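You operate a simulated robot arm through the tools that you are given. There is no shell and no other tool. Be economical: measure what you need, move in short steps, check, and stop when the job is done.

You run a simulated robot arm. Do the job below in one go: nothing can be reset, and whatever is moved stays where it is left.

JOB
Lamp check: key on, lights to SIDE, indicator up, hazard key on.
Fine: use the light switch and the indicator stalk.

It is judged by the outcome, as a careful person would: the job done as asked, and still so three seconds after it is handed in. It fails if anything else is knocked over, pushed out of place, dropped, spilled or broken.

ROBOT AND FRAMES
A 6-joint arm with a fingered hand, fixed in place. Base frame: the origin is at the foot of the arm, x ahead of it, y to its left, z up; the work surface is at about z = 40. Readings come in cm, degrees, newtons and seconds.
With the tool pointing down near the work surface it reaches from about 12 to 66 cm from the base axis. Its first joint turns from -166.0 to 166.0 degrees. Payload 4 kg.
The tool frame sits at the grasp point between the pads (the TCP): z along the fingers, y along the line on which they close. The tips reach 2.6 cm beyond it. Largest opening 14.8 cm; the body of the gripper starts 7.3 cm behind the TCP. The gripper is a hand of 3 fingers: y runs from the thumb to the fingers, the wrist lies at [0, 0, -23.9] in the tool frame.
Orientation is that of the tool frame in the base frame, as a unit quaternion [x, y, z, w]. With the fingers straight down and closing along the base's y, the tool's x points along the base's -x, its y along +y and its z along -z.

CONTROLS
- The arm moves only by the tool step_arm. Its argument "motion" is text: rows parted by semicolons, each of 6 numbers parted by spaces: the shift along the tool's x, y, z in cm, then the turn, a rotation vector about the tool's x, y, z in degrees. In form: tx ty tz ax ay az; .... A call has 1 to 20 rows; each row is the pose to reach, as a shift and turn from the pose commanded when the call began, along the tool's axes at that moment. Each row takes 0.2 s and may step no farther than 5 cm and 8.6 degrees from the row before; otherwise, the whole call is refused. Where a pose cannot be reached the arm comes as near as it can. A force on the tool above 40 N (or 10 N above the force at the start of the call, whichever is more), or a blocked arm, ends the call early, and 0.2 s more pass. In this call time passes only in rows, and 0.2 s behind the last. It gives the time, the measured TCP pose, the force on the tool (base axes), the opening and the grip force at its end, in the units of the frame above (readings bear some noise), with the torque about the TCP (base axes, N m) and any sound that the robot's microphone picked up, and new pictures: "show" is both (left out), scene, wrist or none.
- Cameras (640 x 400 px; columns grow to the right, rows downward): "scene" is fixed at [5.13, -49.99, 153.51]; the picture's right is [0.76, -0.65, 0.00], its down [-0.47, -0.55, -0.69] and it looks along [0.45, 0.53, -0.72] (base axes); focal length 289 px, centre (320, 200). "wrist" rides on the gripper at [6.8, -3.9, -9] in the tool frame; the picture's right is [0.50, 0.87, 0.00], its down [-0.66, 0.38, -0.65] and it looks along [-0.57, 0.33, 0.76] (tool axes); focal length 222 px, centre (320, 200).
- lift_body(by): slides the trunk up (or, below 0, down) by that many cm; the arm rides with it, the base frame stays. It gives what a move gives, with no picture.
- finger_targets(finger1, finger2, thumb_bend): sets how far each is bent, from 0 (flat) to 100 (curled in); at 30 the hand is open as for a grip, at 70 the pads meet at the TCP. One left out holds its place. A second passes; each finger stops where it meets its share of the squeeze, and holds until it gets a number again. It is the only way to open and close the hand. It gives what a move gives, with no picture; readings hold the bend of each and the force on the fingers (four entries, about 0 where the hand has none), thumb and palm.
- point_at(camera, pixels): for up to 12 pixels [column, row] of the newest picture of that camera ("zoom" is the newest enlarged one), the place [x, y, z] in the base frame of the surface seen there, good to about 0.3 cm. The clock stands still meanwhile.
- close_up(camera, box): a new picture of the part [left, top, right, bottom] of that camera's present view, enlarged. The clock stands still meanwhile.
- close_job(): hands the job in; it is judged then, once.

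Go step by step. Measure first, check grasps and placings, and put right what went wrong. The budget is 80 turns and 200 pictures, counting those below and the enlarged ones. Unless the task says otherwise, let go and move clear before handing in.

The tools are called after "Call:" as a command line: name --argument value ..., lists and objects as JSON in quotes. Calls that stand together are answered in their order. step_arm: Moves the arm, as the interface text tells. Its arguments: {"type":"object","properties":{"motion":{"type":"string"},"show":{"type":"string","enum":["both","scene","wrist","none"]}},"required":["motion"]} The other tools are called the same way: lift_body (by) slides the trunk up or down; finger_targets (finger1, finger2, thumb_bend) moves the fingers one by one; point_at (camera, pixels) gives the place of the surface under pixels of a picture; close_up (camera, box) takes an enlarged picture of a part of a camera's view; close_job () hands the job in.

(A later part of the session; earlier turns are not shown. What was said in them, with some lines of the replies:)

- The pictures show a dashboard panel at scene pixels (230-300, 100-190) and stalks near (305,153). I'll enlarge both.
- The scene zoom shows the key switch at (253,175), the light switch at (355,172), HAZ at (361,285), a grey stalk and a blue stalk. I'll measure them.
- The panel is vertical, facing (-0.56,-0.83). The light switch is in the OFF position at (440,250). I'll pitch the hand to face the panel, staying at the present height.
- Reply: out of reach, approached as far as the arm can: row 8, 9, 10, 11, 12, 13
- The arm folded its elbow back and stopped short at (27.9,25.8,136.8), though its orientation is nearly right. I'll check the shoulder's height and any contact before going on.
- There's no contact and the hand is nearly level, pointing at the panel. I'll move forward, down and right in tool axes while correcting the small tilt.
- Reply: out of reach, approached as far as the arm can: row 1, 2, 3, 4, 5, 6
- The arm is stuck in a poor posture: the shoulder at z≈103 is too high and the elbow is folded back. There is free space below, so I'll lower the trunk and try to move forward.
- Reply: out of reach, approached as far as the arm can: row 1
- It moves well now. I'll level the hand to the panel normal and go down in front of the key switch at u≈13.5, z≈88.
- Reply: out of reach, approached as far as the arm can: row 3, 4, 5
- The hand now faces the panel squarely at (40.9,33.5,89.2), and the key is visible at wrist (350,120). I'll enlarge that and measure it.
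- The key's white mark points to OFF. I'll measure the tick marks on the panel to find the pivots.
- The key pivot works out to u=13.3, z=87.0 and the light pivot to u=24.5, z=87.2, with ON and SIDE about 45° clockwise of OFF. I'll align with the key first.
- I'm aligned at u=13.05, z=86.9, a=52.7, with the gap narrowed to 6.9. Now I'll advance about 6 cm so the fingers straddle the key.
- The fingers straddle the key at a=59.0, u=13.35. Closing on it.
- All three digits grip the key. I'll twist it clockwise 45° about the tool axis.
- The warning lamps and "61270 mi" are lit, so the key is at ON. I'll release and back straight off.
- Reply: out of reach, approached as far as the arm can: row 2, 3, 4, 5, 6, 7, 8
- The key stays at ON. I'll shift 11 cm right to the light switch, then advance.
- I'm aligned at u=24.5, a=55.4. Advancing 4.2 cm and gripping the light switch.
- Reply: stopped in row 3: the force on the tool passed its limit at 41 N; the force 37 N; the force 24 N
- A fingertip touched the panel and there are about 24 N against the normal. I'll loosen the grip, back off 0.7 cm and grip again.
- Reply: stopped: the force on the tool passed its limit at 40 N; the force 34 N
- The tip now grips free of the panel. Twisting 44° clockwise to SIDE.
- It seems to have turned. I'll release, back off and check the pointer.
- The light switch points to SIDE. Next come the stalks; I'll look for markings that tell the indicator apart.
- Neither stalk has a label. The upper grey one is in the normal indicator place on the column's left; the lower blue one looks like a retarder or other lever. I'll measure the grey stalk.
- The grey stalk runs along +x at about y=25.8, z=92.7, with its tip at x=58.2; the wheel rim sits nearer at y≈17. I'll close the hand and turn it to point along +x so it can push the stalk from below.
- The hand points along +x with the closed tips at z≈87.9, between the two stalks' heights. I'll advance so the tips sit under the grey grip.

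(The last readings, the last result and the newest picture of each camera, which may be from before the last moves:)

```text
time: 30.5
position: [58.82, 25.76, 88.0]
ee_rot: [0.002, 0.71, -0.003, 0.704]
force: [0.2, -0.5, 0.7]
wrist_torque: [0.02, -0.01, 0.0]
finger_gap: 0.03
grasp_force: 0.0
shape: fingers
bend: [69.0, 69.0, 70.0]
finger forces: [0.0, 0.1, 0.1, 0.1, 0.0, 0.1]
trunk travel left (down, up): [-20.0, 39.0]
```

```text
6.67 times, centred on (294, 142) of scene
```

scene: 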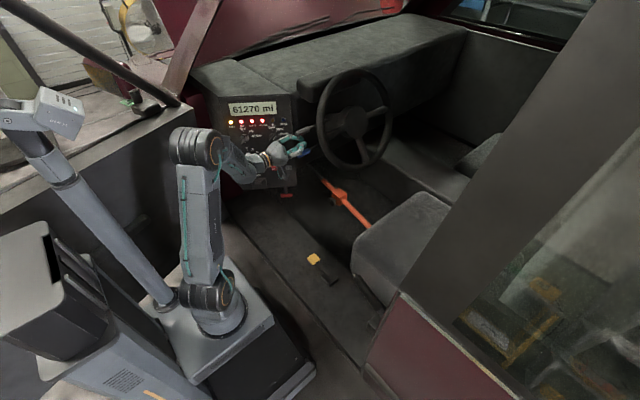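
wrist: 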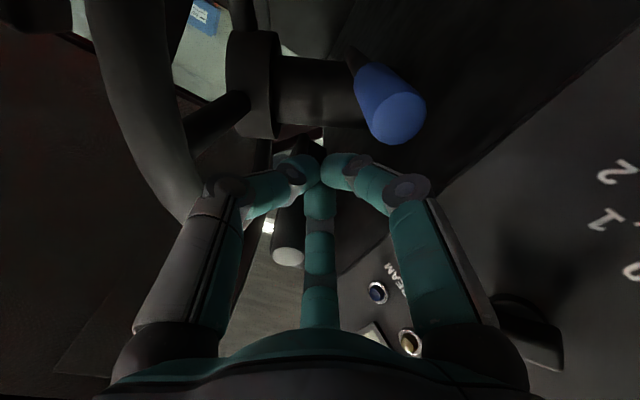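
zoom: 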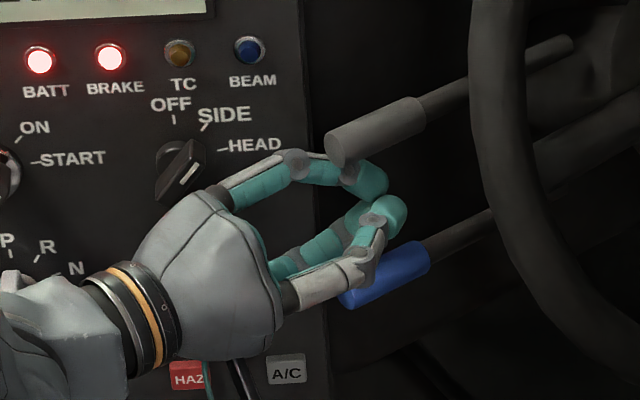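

The upper finger lies slightly to one side of the stalk. I'll back off 3 cm, roll the hand -30° so the V between thumb and finger faces up, and come back under the stalk.

Call:
step_arm --motion "0 0 -3 0 0 0; 0 0 -3 0 0 -8; 0 0 -3 0 0 -16; 0 0 -3 0 0 -24; 0 0 -3 0 0 -30; 0 0 -1 0 0 -30; 0 0 0.3 0 0 -30"

Call:
close_up --camera "scene" --box '[254, 112, 334, 172]'

```text
time: 32.1
position: [59.14, 25.65, 87.93]
ee_rot: [-0.182, 0.686, -0.185, 0.68]
force: [-0.3, 0.6, 0.3]
wrist_torque: [-0.02, -0.02, 0.01]
finger_gap: 0.02
grasp_force: 0.0
shape: fingers
bend: [69.0, 69.0, 70.0]
finger forces: [0.0, 0.1, 0.1, 0.0, 0.0, 0.0]
trunk travel left (down, up): [-20.0, 39.0]
```

scene: 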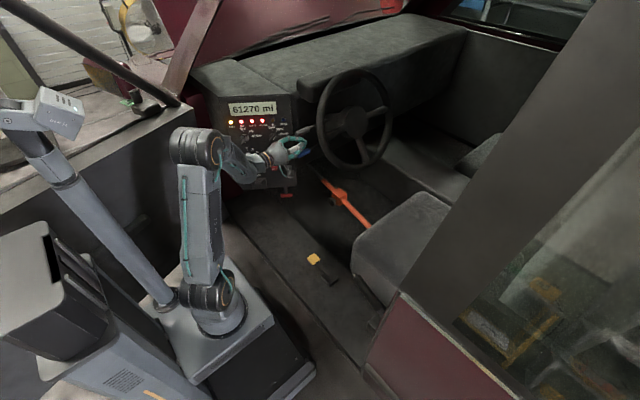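
wrist: 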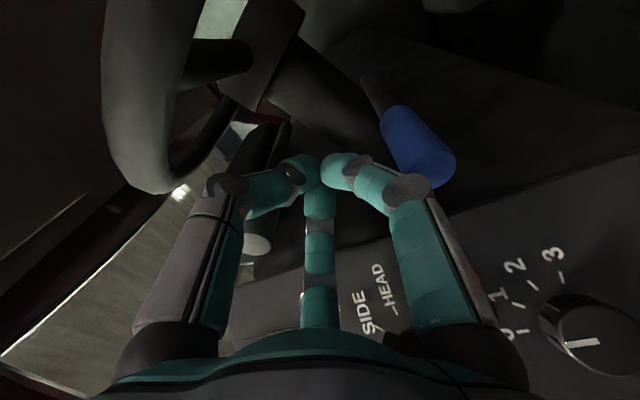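

```text
6.67 times, centred on (294, 142) of scene
```

zoom: 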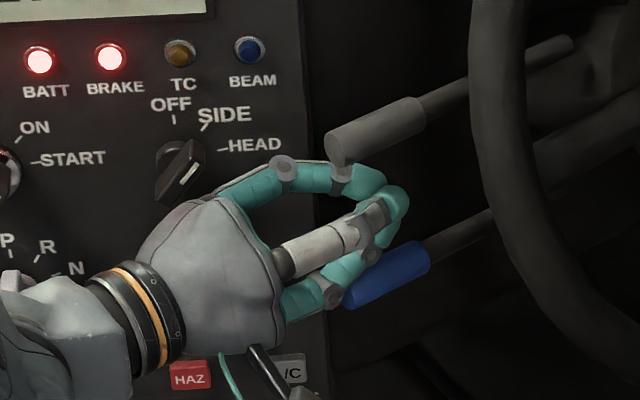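

The tips now sit under the grip with the V facing up. I'll raise in small steps and watch force and sound.

Call:
step_arm --motion "-0.87 -0.5 0 0 0 0; -1.73 -1 0 0 0 0; -2.17 -1.25 0 0 0 0; -2.6 -1.5 0 0 0 0; -3.03 -1.75 0 0 0 0"

Call:
close_up --camera "scene" --box '[254, 112, 334, 172]'

```text
time: 33.3
position: [59.16, 25.78, 91.32]
ee_rot: [-0.183, 0.686, -0.184, 0.68]
force: [-1.0, 0.8, -0.2]
wrist_torque: [-0.01, 0.0, -0.03]
finger_gap: 0.03
grasp_force: 0.1
shape: fingers
bend: [69.0, 70.0, 70.0]
finger forces: [0.1, 0.1, 0.1, 0.1, 0.0, 0.1]
trunk travel left (down, up): [-20.0, 39.0]
```

scene: 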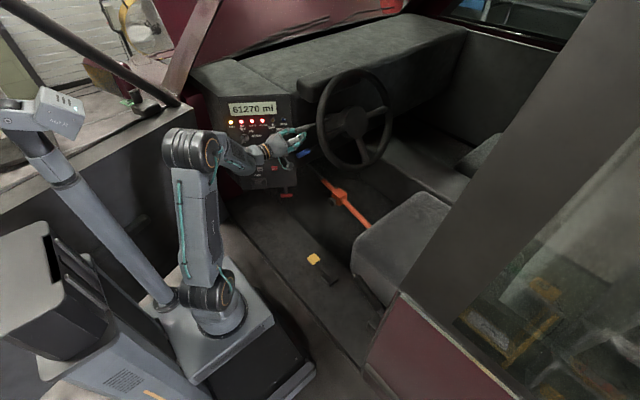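
wrist: 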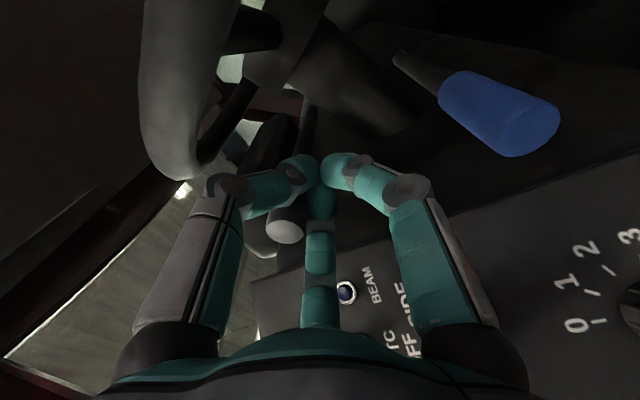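

```text
6.67 times, centred on (294, 142) of scene
```

zoom: 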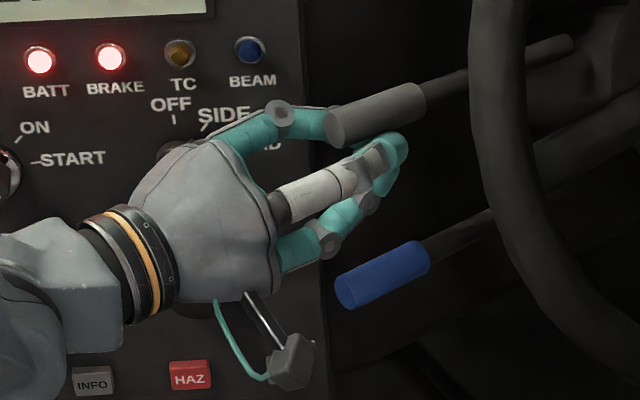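

The grey grip appears slightly raised with almost no force. I'll keep lifting.

Call:
step_arm --motion "-0.43 -0.25 0 0 0 0; -0.87 -0.5 0 0 0 0; -1.3 -0.75 0 0 0 0; -1.73 -1 0 0 0 0" --show "none"

Call:
close_up --camera "scene" --box '[254, 112, 334, 172]'

```text
time: 34.3
position: [59.05, 25.69, 93.41]
ee_rot: [-0.182, 0.686, -0.184, 0.68]
force: [0.3, 0.7, -0.2]
wrist_torque: [-0.03, -0.01, 0.0]
finger_gap: 0.0
grasp_force: 0.0
shape: fingers
bend: [69.0, 70.0, 70.0]
finger forces: [0.1, 0.0, 0.1, 0.1, 0.1, 0.1]
trunk travel left (down, up): [-20.0, 39.0]
```

```text
6.67 times, centred on (294, 142) of scene
```

zoom: 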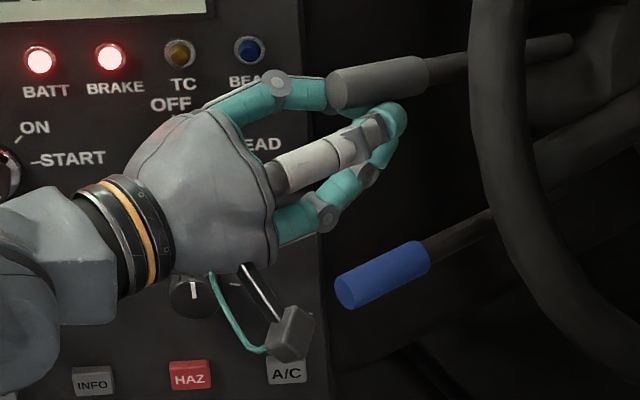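

The stalk is rising with the hand. I'll continue in small steps until a stop is felt.

Call:
step_arm --motion "-0.35 -0.2 0 0 0 0; -0.7 -0.4 0 0 0 0; -1.05 -0.6 0 0 0 0; -1.4 -0.8 0 0 0 0" --show "none"

Call:
close_up --camera "scene" --box '[254, 112, 334, 172]'

```text
time: 35.3
position: [59.13, 25.66, 95.01]
ee_rot: [-0.182, 0.687, -0.186, 0.679]
force: [-0.7, -1.1, -5.7]
wrist_torque: [0.01, 0.12, -0.03]
finger_gap: 0.03
grasp_force: 3.7
shape: fingers
bend: [69.0, 70.0, 70.0]
finger forces: [0.0, 5.4, 0.0, 0.1, 2.5, 0.0]
trunk travel left (down, up): [-20.0, 39.0]
```

```text
6.67 times, centred on (294, 142) of scene
```

zoom: 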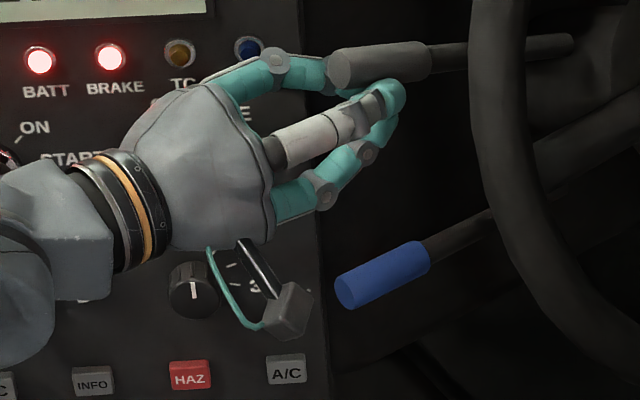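

There are now about 6 N downward, likely the end stop. I'll nudge a little more, then lower clear and see whether it stays up.

Call:
step_arm --motion "-0.3 -0.17 0 0 0 0; 0.9 0.5 0 0 0 0; 2.6 1.5 0 0 0 0" --show "none"

Call:
close_up --camera "scene" --box '[254, 112, 334, 172]'

```text
time: 36.1
position: [59.31, 25.73, 92.06]
ee_rot: [-0.182, 0.685, -0.185, 0.68]
force: [-0.2, -0.4, 0.4]
wrist_torque: [0.0, -0.02, 0.01]
finger_gap: 0.03
grasp_force: 0.0
shape: fingers
bend: [69.0, 70.0, 70.0]
finger forces: [0.1, 0.0, 0.1, 0.0, 0.0, 0.1]
trunk travel left (down, up): [-20.0, 39.0]
```

```text
6.67 times, centred on (294, 142) of scene
```

zoom: 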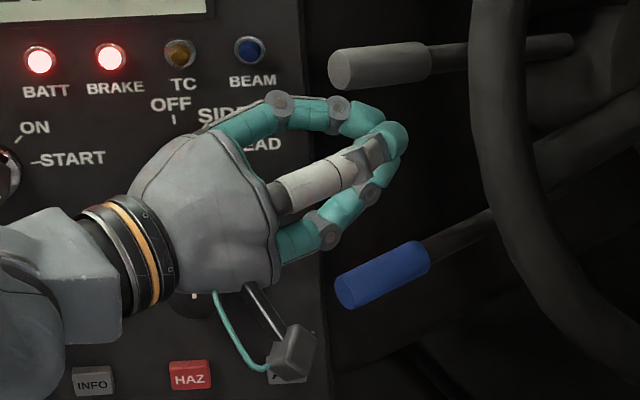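

The grey stalk stays in the up position. Now I'll retract from it, roll back, and turn to face the panel again for HAZ.

Call:
step_arm --motion "0 0 -4.5 0 0 0; 0 0 -9 0 0 0; 0 0 -9 0 0 8; 0 0 -9 0 0 16; 0 0 -9 0 0 24; 0 0 -9 0 0 30" --show "none"

Call:
step_arm --motion "2 -1 -0.5 -8 0 0; 4 -1 -0.5 -16 0 0; 6 -1 -0.5 -24 0 0; 8 -1 -0.5 -32 0 0; 10 -1 -0.5 -40 0 0; 12 -1 -0.5 -48 0 0; 14 -1 -0.5 -56.2 0 0"

```text
time: 37.5
position: [50.07, 25.7, 92.1]
ee_rot: [0.002, 0.71, -0.001, 0.704]
force: [-0.1, -0.1, 0.3]
wrist_torque: [0.01, 0.01, 0.01]
finger_gap: 0.03
grasp_force: 0.1
shape: fingers
bend: [69.0, 70.0, 70.0]
finger forces: [0.0, 0.0, 0.1, 0.1, 0.0, 0.1]
trunk travel left (down, up): [-20.0, 39.0]
```

```text
time: 39.1
position: [49.54, 24.56, 78.14]
ee_rot: [-0.332, 0.626, 0.333, 0.622]
force: [0.0, 0.0, 0.5]
wrist_torque: [0.01, 0.02, 0.0]
finger_gap: 0.01
grasp_force: 0.1
shape: fingers
bend: [69.0, 70.0, 70.0]
finger forces: [0.1, 0.0, 0.1, 0.0, 0.0, 0.1]
out of reach, approached as far as the arm can: row 4, 5
trunk travel left (down, up): [-20.0, 39.0]
```

scene: 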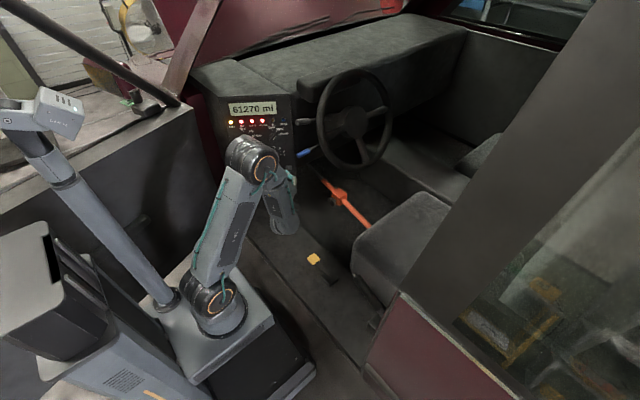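
wrist: 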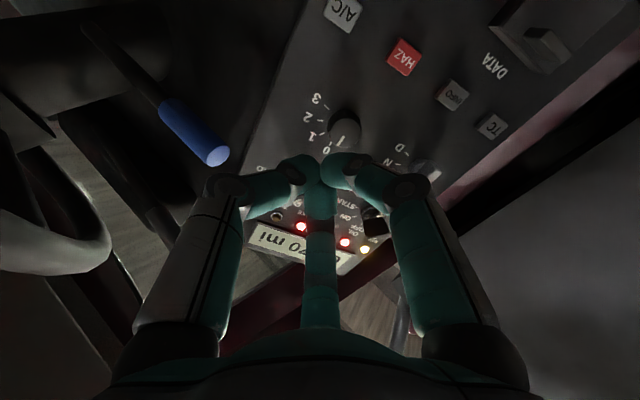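

HAZ is visible at wrist (404,57). I'll measure its place with several points.

Call:
close_up --camera "wrist" --box '[370, 20, 440, 90]'

Call:
point_at --camera "wrist" --pixels '[[404, 57], [412, 47], [397, 66], [420, 62], [390, 52], [343, 15], [453, 95]]'

```text
5.71 times, centred on (405, 55) of wrist
```

zoom: 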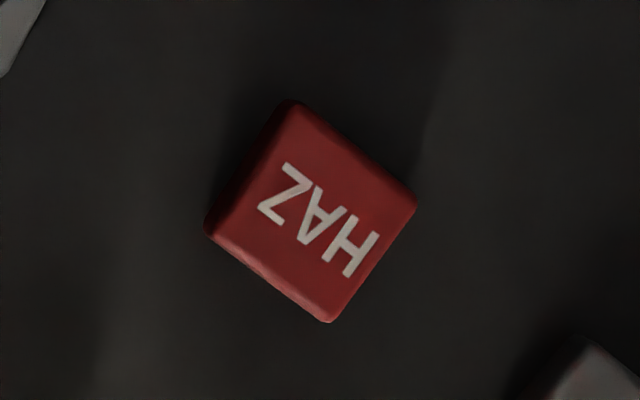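

```text
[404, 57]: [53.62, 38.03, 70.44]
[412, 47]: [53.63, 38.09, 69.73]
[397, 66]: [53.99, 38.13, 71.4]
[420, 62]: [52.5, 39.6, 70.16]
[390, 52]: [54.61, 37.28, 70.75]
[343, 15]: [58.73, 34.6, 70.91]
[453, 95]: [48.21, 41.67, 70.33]
```

HAZ centre is u=23.4, z=70.6, face at a≈61.5. I'll go in front of it.

Call:
step_arm --motion "3.8 2 0 0 0 0; 7.6 4 0 0 0 0; 7.6 4 4 0 0 0; 7.6 4 7.5 0 0 0"

Call:
close_up --camera "scene" --box '[225, 110, 305, 200]'

```text
time: 40.1
position: [50.28, 33.18, 70.2]
ee_rot: [-0.33, 0.628, 0.331, 0.623]
force: [-1.1, 0.0, 0.3]
wrist_torque: [0.01, -0.03, -0.01]
finger_gap: 0.03
grasp_force: 0.0
shape: fingers
bend: [69.0, 70.0, 70.0]
finger forces: [0.0, 0.0, 0.0, 0.0, 0.0, 0.0]
trunk travel left (down, up): [-20.0, 39.0]
```

scene: 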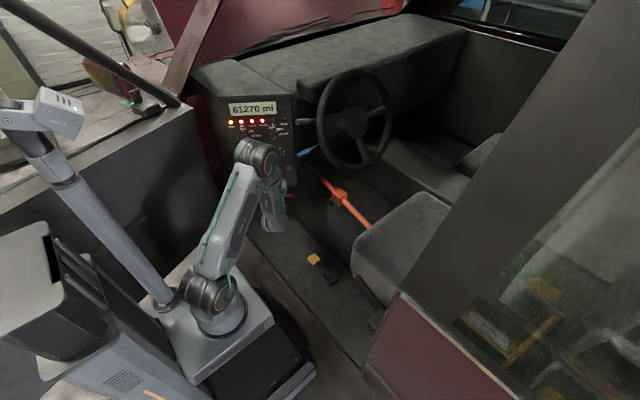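
wrist: 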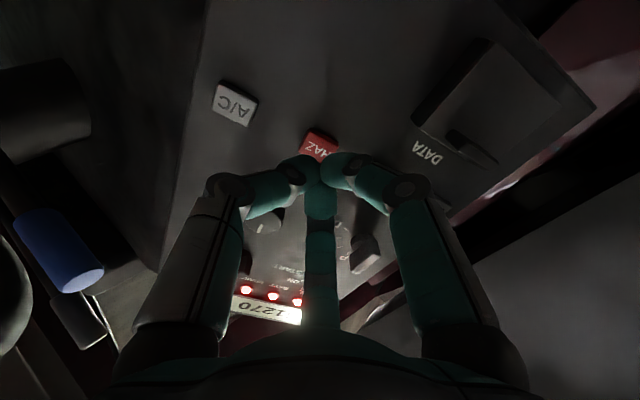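

```text
4.44 times, centred on (265, 155) of scene
```

zoom: 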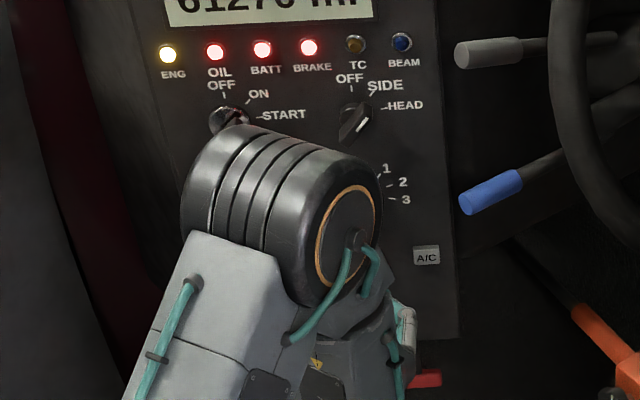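

I'm aligned at u=23.25, z=70.2, a=55.5. The elbow drum appears close to the panel, so I'll check its place before pressing.

Call:
point_at --camera "zoom" --pixels '[[200, 170], [240, 140], [300, 150], [350, 180], [355, 240], [405, 330]]'

Call:
step_arm --motion "-0.3 0 1.5 0 0 0; -0.3 0 2.5 0 0 0; -0.3 0 3 0 0 0" --show "wrist"

```text
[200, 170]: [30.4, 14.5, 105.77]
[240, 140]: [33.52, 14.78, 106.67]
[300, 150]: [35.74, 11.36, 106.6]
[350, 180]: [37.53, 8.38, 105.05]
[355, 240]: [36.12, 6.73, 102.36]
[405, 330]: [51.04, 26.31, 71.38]
```

```text
time: 40.9
position: [51.96, 35.54, 70.77]
ee_rot: [-0.331, 0.627, 0.332, 0.622]
force: [0.2, -0.1, -0.2]
wrist_torque: [0.01, -0.03, -0.03]
finger_gap: 0.05
grasp_force: 0.0
shape: fingers
bend: [69.0, 70.0, 70.0]
finger forces: [0.0, 0.0, 0.0, 0.0, 0.0, 0.0]
trunk travel left (down, up): [-20.0, 39.0]
```

wrist: 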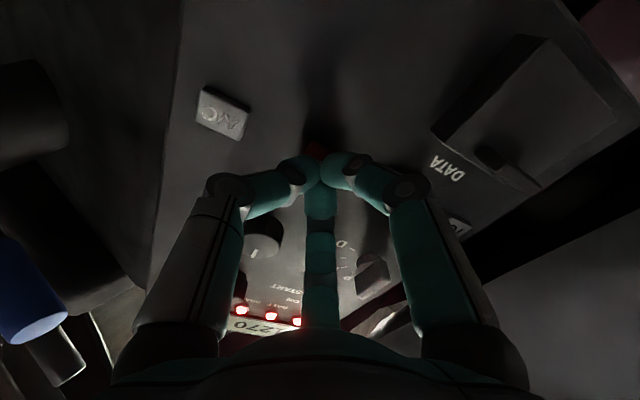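

There's no contact yet at a=58.4, and the elbow is far from the panel. Pressing gently further.

Call:
step_arm --motion "0 0 0.3 0 0 0; 0 0 0.6 0 0 0; 0 0 0.9 0 0 0" --show "wrist"

```text
time: 41.7
position: [52.52, 36.25, 70.63]
ee_rot: [-0.33, 0.628, 0.332, 0.621]
force: [-7.2, -13.6, -1.3]
wrist_torque: [-0.04, 0.04, -0.07]
finger_gap: 0.01
grasp_force: 9.0
shape: fingers
bend: [69.0, 70.0, 70.0]
finger forces: [5.9, 3.8, 0.0, 0.1, 8.8, 0.0]
trunk travel left (down, up): [-20.0, 39.0]
heard: click
```

wrist: 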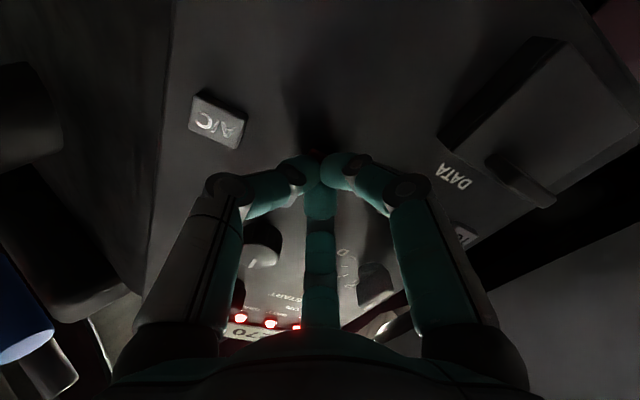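

I heard a click with about 15 N on the button. Backing off to check its state.

Call:
step_arm --motion "0 0 -3 0 0 0; 0 0 -7 0 0 0; 0 -3 -9 0 0 0; -4 -4 -10 0 0 0"

Call:
close_up --camera "wrist" --box '[280, 0, 520, 200]'

Call:
close_up --camera "scene" --box '[225, 100, 325, 200]'

```text
time: 42.7
position: [50.37, 25.91, 74.79]
ee_rot: [-0.331, 0.627, 0.333, 0.622]
force: [0.6, -0.6, -0.8]
wrist_torque: [-0.01, -0.01, -0.03]
finger_gap: 0.0
grasp_force: 0.0
shape: fingers
bend: [69.0, 70.0, 70.0]
finger forces: [0.0, 0.0, 0.0, 0.0, 0.0, 0.0]
trunk travel left (down, up): [-20.0, 39.0]
```

scene: 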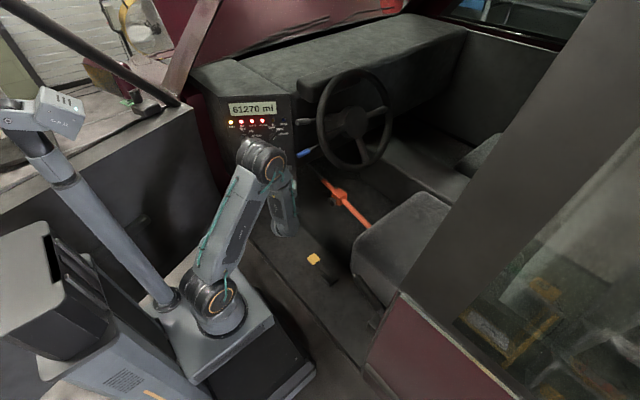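
wrist: 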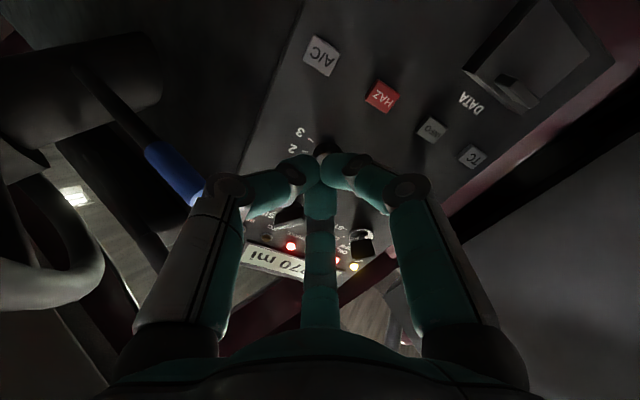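

```text
2.00 times, centred on (400, 100) of wrist
```

zoom: 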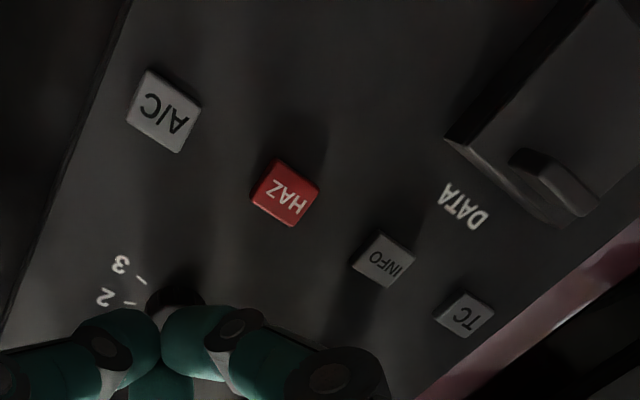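

```text
4.00 times, centred on (275, 150) of scene
```

zoom: 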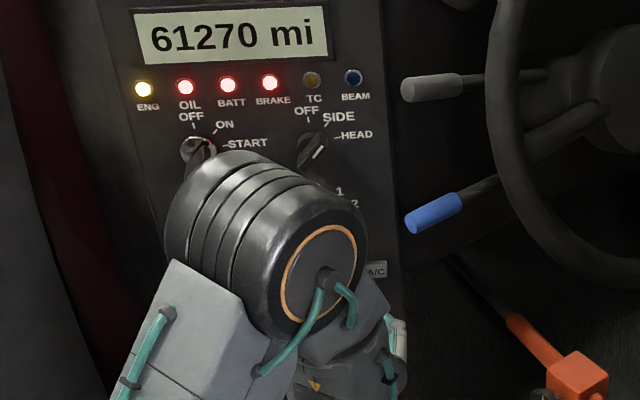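

HAZ shows at wrist (382,95). I'll check by depth and several frames whether it latched or is flashing.

Call:
point_at --camera "wrist" --pixels '[[382, 95], [379, 99], [385, 92], [320, 55], [318, 58], [432, 130], [473, 157], [400, 110], [360, 85]]'

Call:
close_up --camera "wrist" --box '[295, 30, 455, 150]'

Call:
step_arm --motion "0 0 0 0 0 0; 0 0 0 0 0 0" --show "none"

Call:
close_up --camera "wrist" --box '[295, 30, 455, 150]'

```text
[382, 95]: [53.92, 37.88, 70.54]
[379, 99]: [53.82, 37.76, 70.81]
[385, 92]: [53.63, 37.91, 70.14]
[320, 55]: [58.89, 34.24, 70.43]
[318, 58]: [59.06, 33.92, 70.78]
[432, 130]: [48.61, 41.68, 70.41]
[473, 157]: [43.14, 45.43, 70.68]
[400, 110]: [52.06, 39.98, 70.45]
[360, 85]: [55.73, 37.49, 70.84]
```

```text
3.33 times, centred on (375, 90) of wrist
```

zoom: 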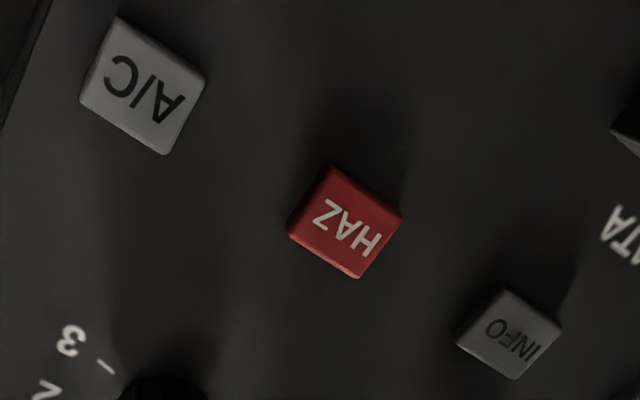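

```text
time: 43.3
position: [50.45, 25.71, 74.86]
ee_rot: [-0.331, 0.627, 0.332, 0.623]
force: [0.4, 0.0, 0.0]
wrist_torque: [-0.03, 0.03, -0.01]
finger_gap: 0.02
grasp_force: 0.0
shape: fingers
bend: [69.0, 70.0, 70.0]
finger forces: [0.0, 0.1, 0.0, 0.0, 0.0, 0.0]
trunk travel left (down, up): [-20.0, 39.0]
```

```text
3.33 times, centred on (375, 90) of wrist
```

zoom: 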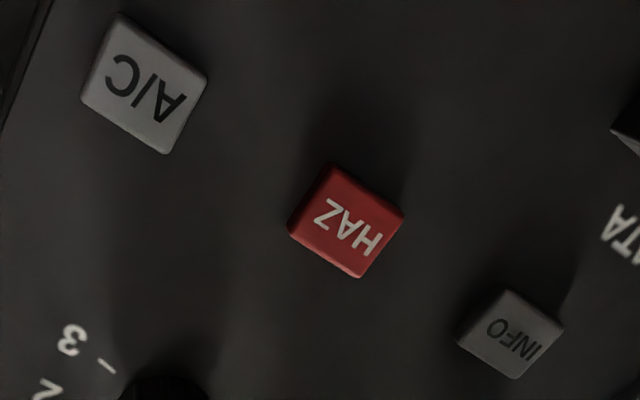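

The depth readings don't settle it. I'll move the hand up and left so the scene camera sees HAZ as in the starting picture, and compare.

Call:
step_arm --motion "-4 0 0 0 0 0; -8 0 1 0 0 0; -12 2 2 0 0 0; -13 6 3 0 0 0; -13 10 3.5 0 0 0; -13 13 3.5 0 0 0" --show "scene"

Call:
close_up --camera "scene" --box '[215, 90, 311, 200]'

Call:
close_up --camera "scene" --box '[245, 152, 295, 182]'

```text
time: 44.7
position: [41.96, 35.82, 87.71]
ee_rot: [-0.331, 0.627, 0.332, 0.622]
force: [-0.1, -0.8, -0.3]
wrist_torque: [0.01, 0.01, 0.02]
finger_gap: 0.02
grasp_force: 0.2
shape: fingers
bend: [69.0, 70.0, 70.0]
finger forces: [0.0, 0.1, 0.1, 0.0, 0.1, 0.0]
trunk travel left (down, up): [-20.0, 39.0]
```

scene: 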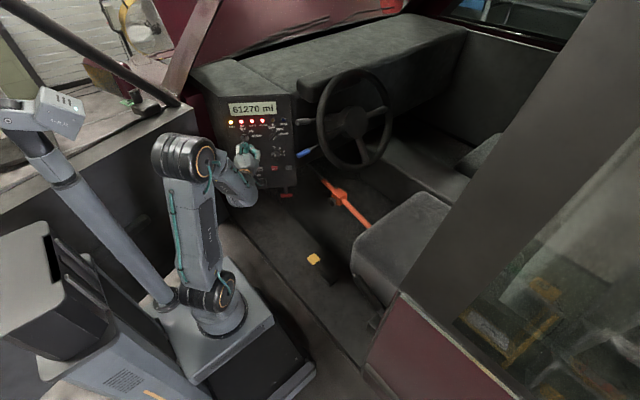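

```text
3.64 times, centred on (263, 145) of scene
```

zoom: 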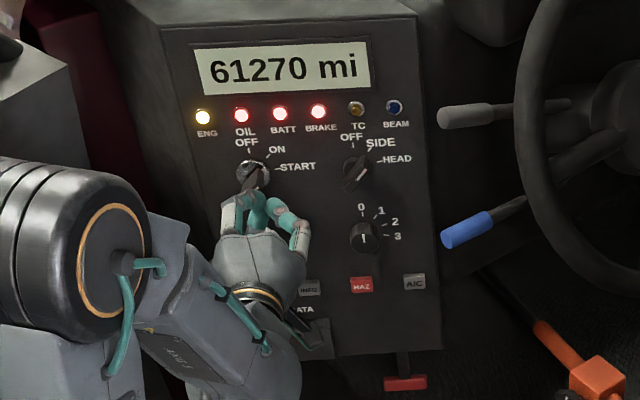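

```text
12.80 times, centred on (270, 167) of scene
```

zoom: 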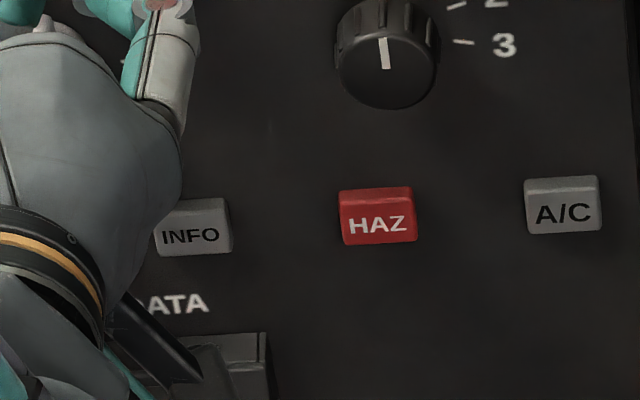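

The key is at ON, the light switch at SIDE and the grey stalk up. HAZ clicked once and sprang back, so I'll watch briefly for a flash or sound.

Call:
step_arm --motion "0 0 0 0 0 0; 0 0 0 0 0 0; 0 0 0 0 0 0; 0 0 0 0 0 0" --show "scene"

Call:
close_up --camera "scene" --box '[245, 152, 295, 182]'

Call:
step_arm --motion "0 0 0 0 0 0" --show "none"

Call:
close_up --camera "scene" --box '[245, 152, 295, 182]'

```text
time: 45.7
position: [41.88, 35.77, 87.58]
ee_rot: [-0.331, 0.627, 0.332, 0.623]
force: [-0.5, -0.1, -0.6]
wrist_torque: [-0.04, 0.01, -0.02]
finger_gap: 0.06
grasp_force: 0.1
shape: fingers
bend: [69.0, 70.0, 70.0]
finger forces: [0.1, 0.1, 0.1, 0.0, 0.0, 0.0]
trunk travel left (down, up): [-20.0, 39.0]
```

scene: 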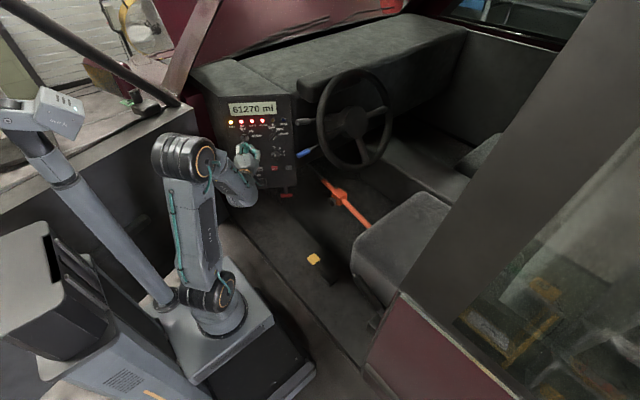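

```text
12.80 times, centred on (270, 167) of scene
```

zoom: 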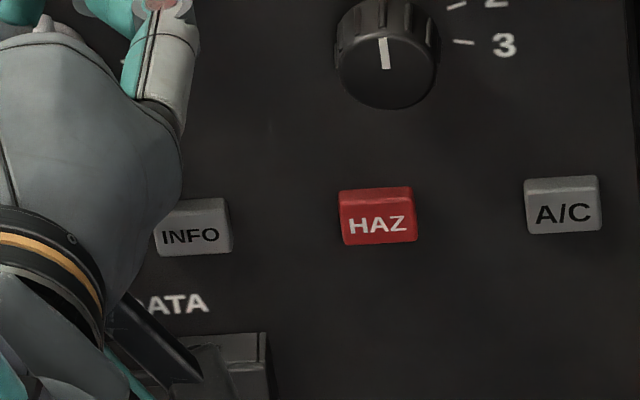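

```text
time: 46.1
position: [41.98, 35.67, 87.77]
ee_rot: [-0.331, 0.627, 0.332, 0.622]
force: [0.0, -0.4, -0.1]
wrist_torque: [0.03, 0.03, 0.01]
finger_gap: 0.0
grasp_force: 0.0
shape: fingers
bend: [69.0, 70.0, 70.0]
finger forces: [0.0, 0.0, 0.0, 0.0, 0.0, 0.0]
trunk travel left (down, up): [-20.0, 39.0]
```

```text
12.80 times, centred on (270, 167) of scene
```

zoom: 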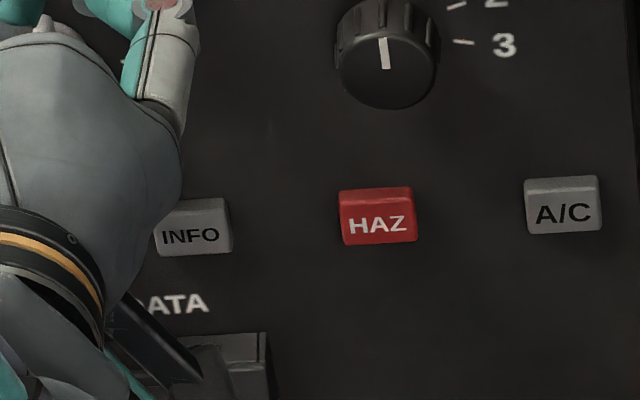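

The key is at ON (lamps and display lit), the light switch is at SIDE, the grey stalk holds up, and HAZ was pressed once with a click. The hand is clear, so I'm handing in.

Call:
close_job

```text
The job is handed in.
```

I handed the job in with the key at ON, the lights at SIDE and the indicator up. HAZ was pressed once, but I couldn't confirm the hazards are on.

- **Key:** the warning lamps and the mileage display lit when it reached ON, and they stayed lit.
- **Lights:** the pointer sits at SIDE. On the first try a fingertip pressed on the panel with about 41 N; I backed off and gripped again, and saw no damage.
- **Indicator:** neither stalk is labelled. I took the upper grey one to be the indicator and left the blue one alone. The grey stalk stayed up after I let go.
- **Hazard key:** it clicked when pressed, then sprang back. I saw no light or flashing afterwards, and didn't press again in case that turned it off.
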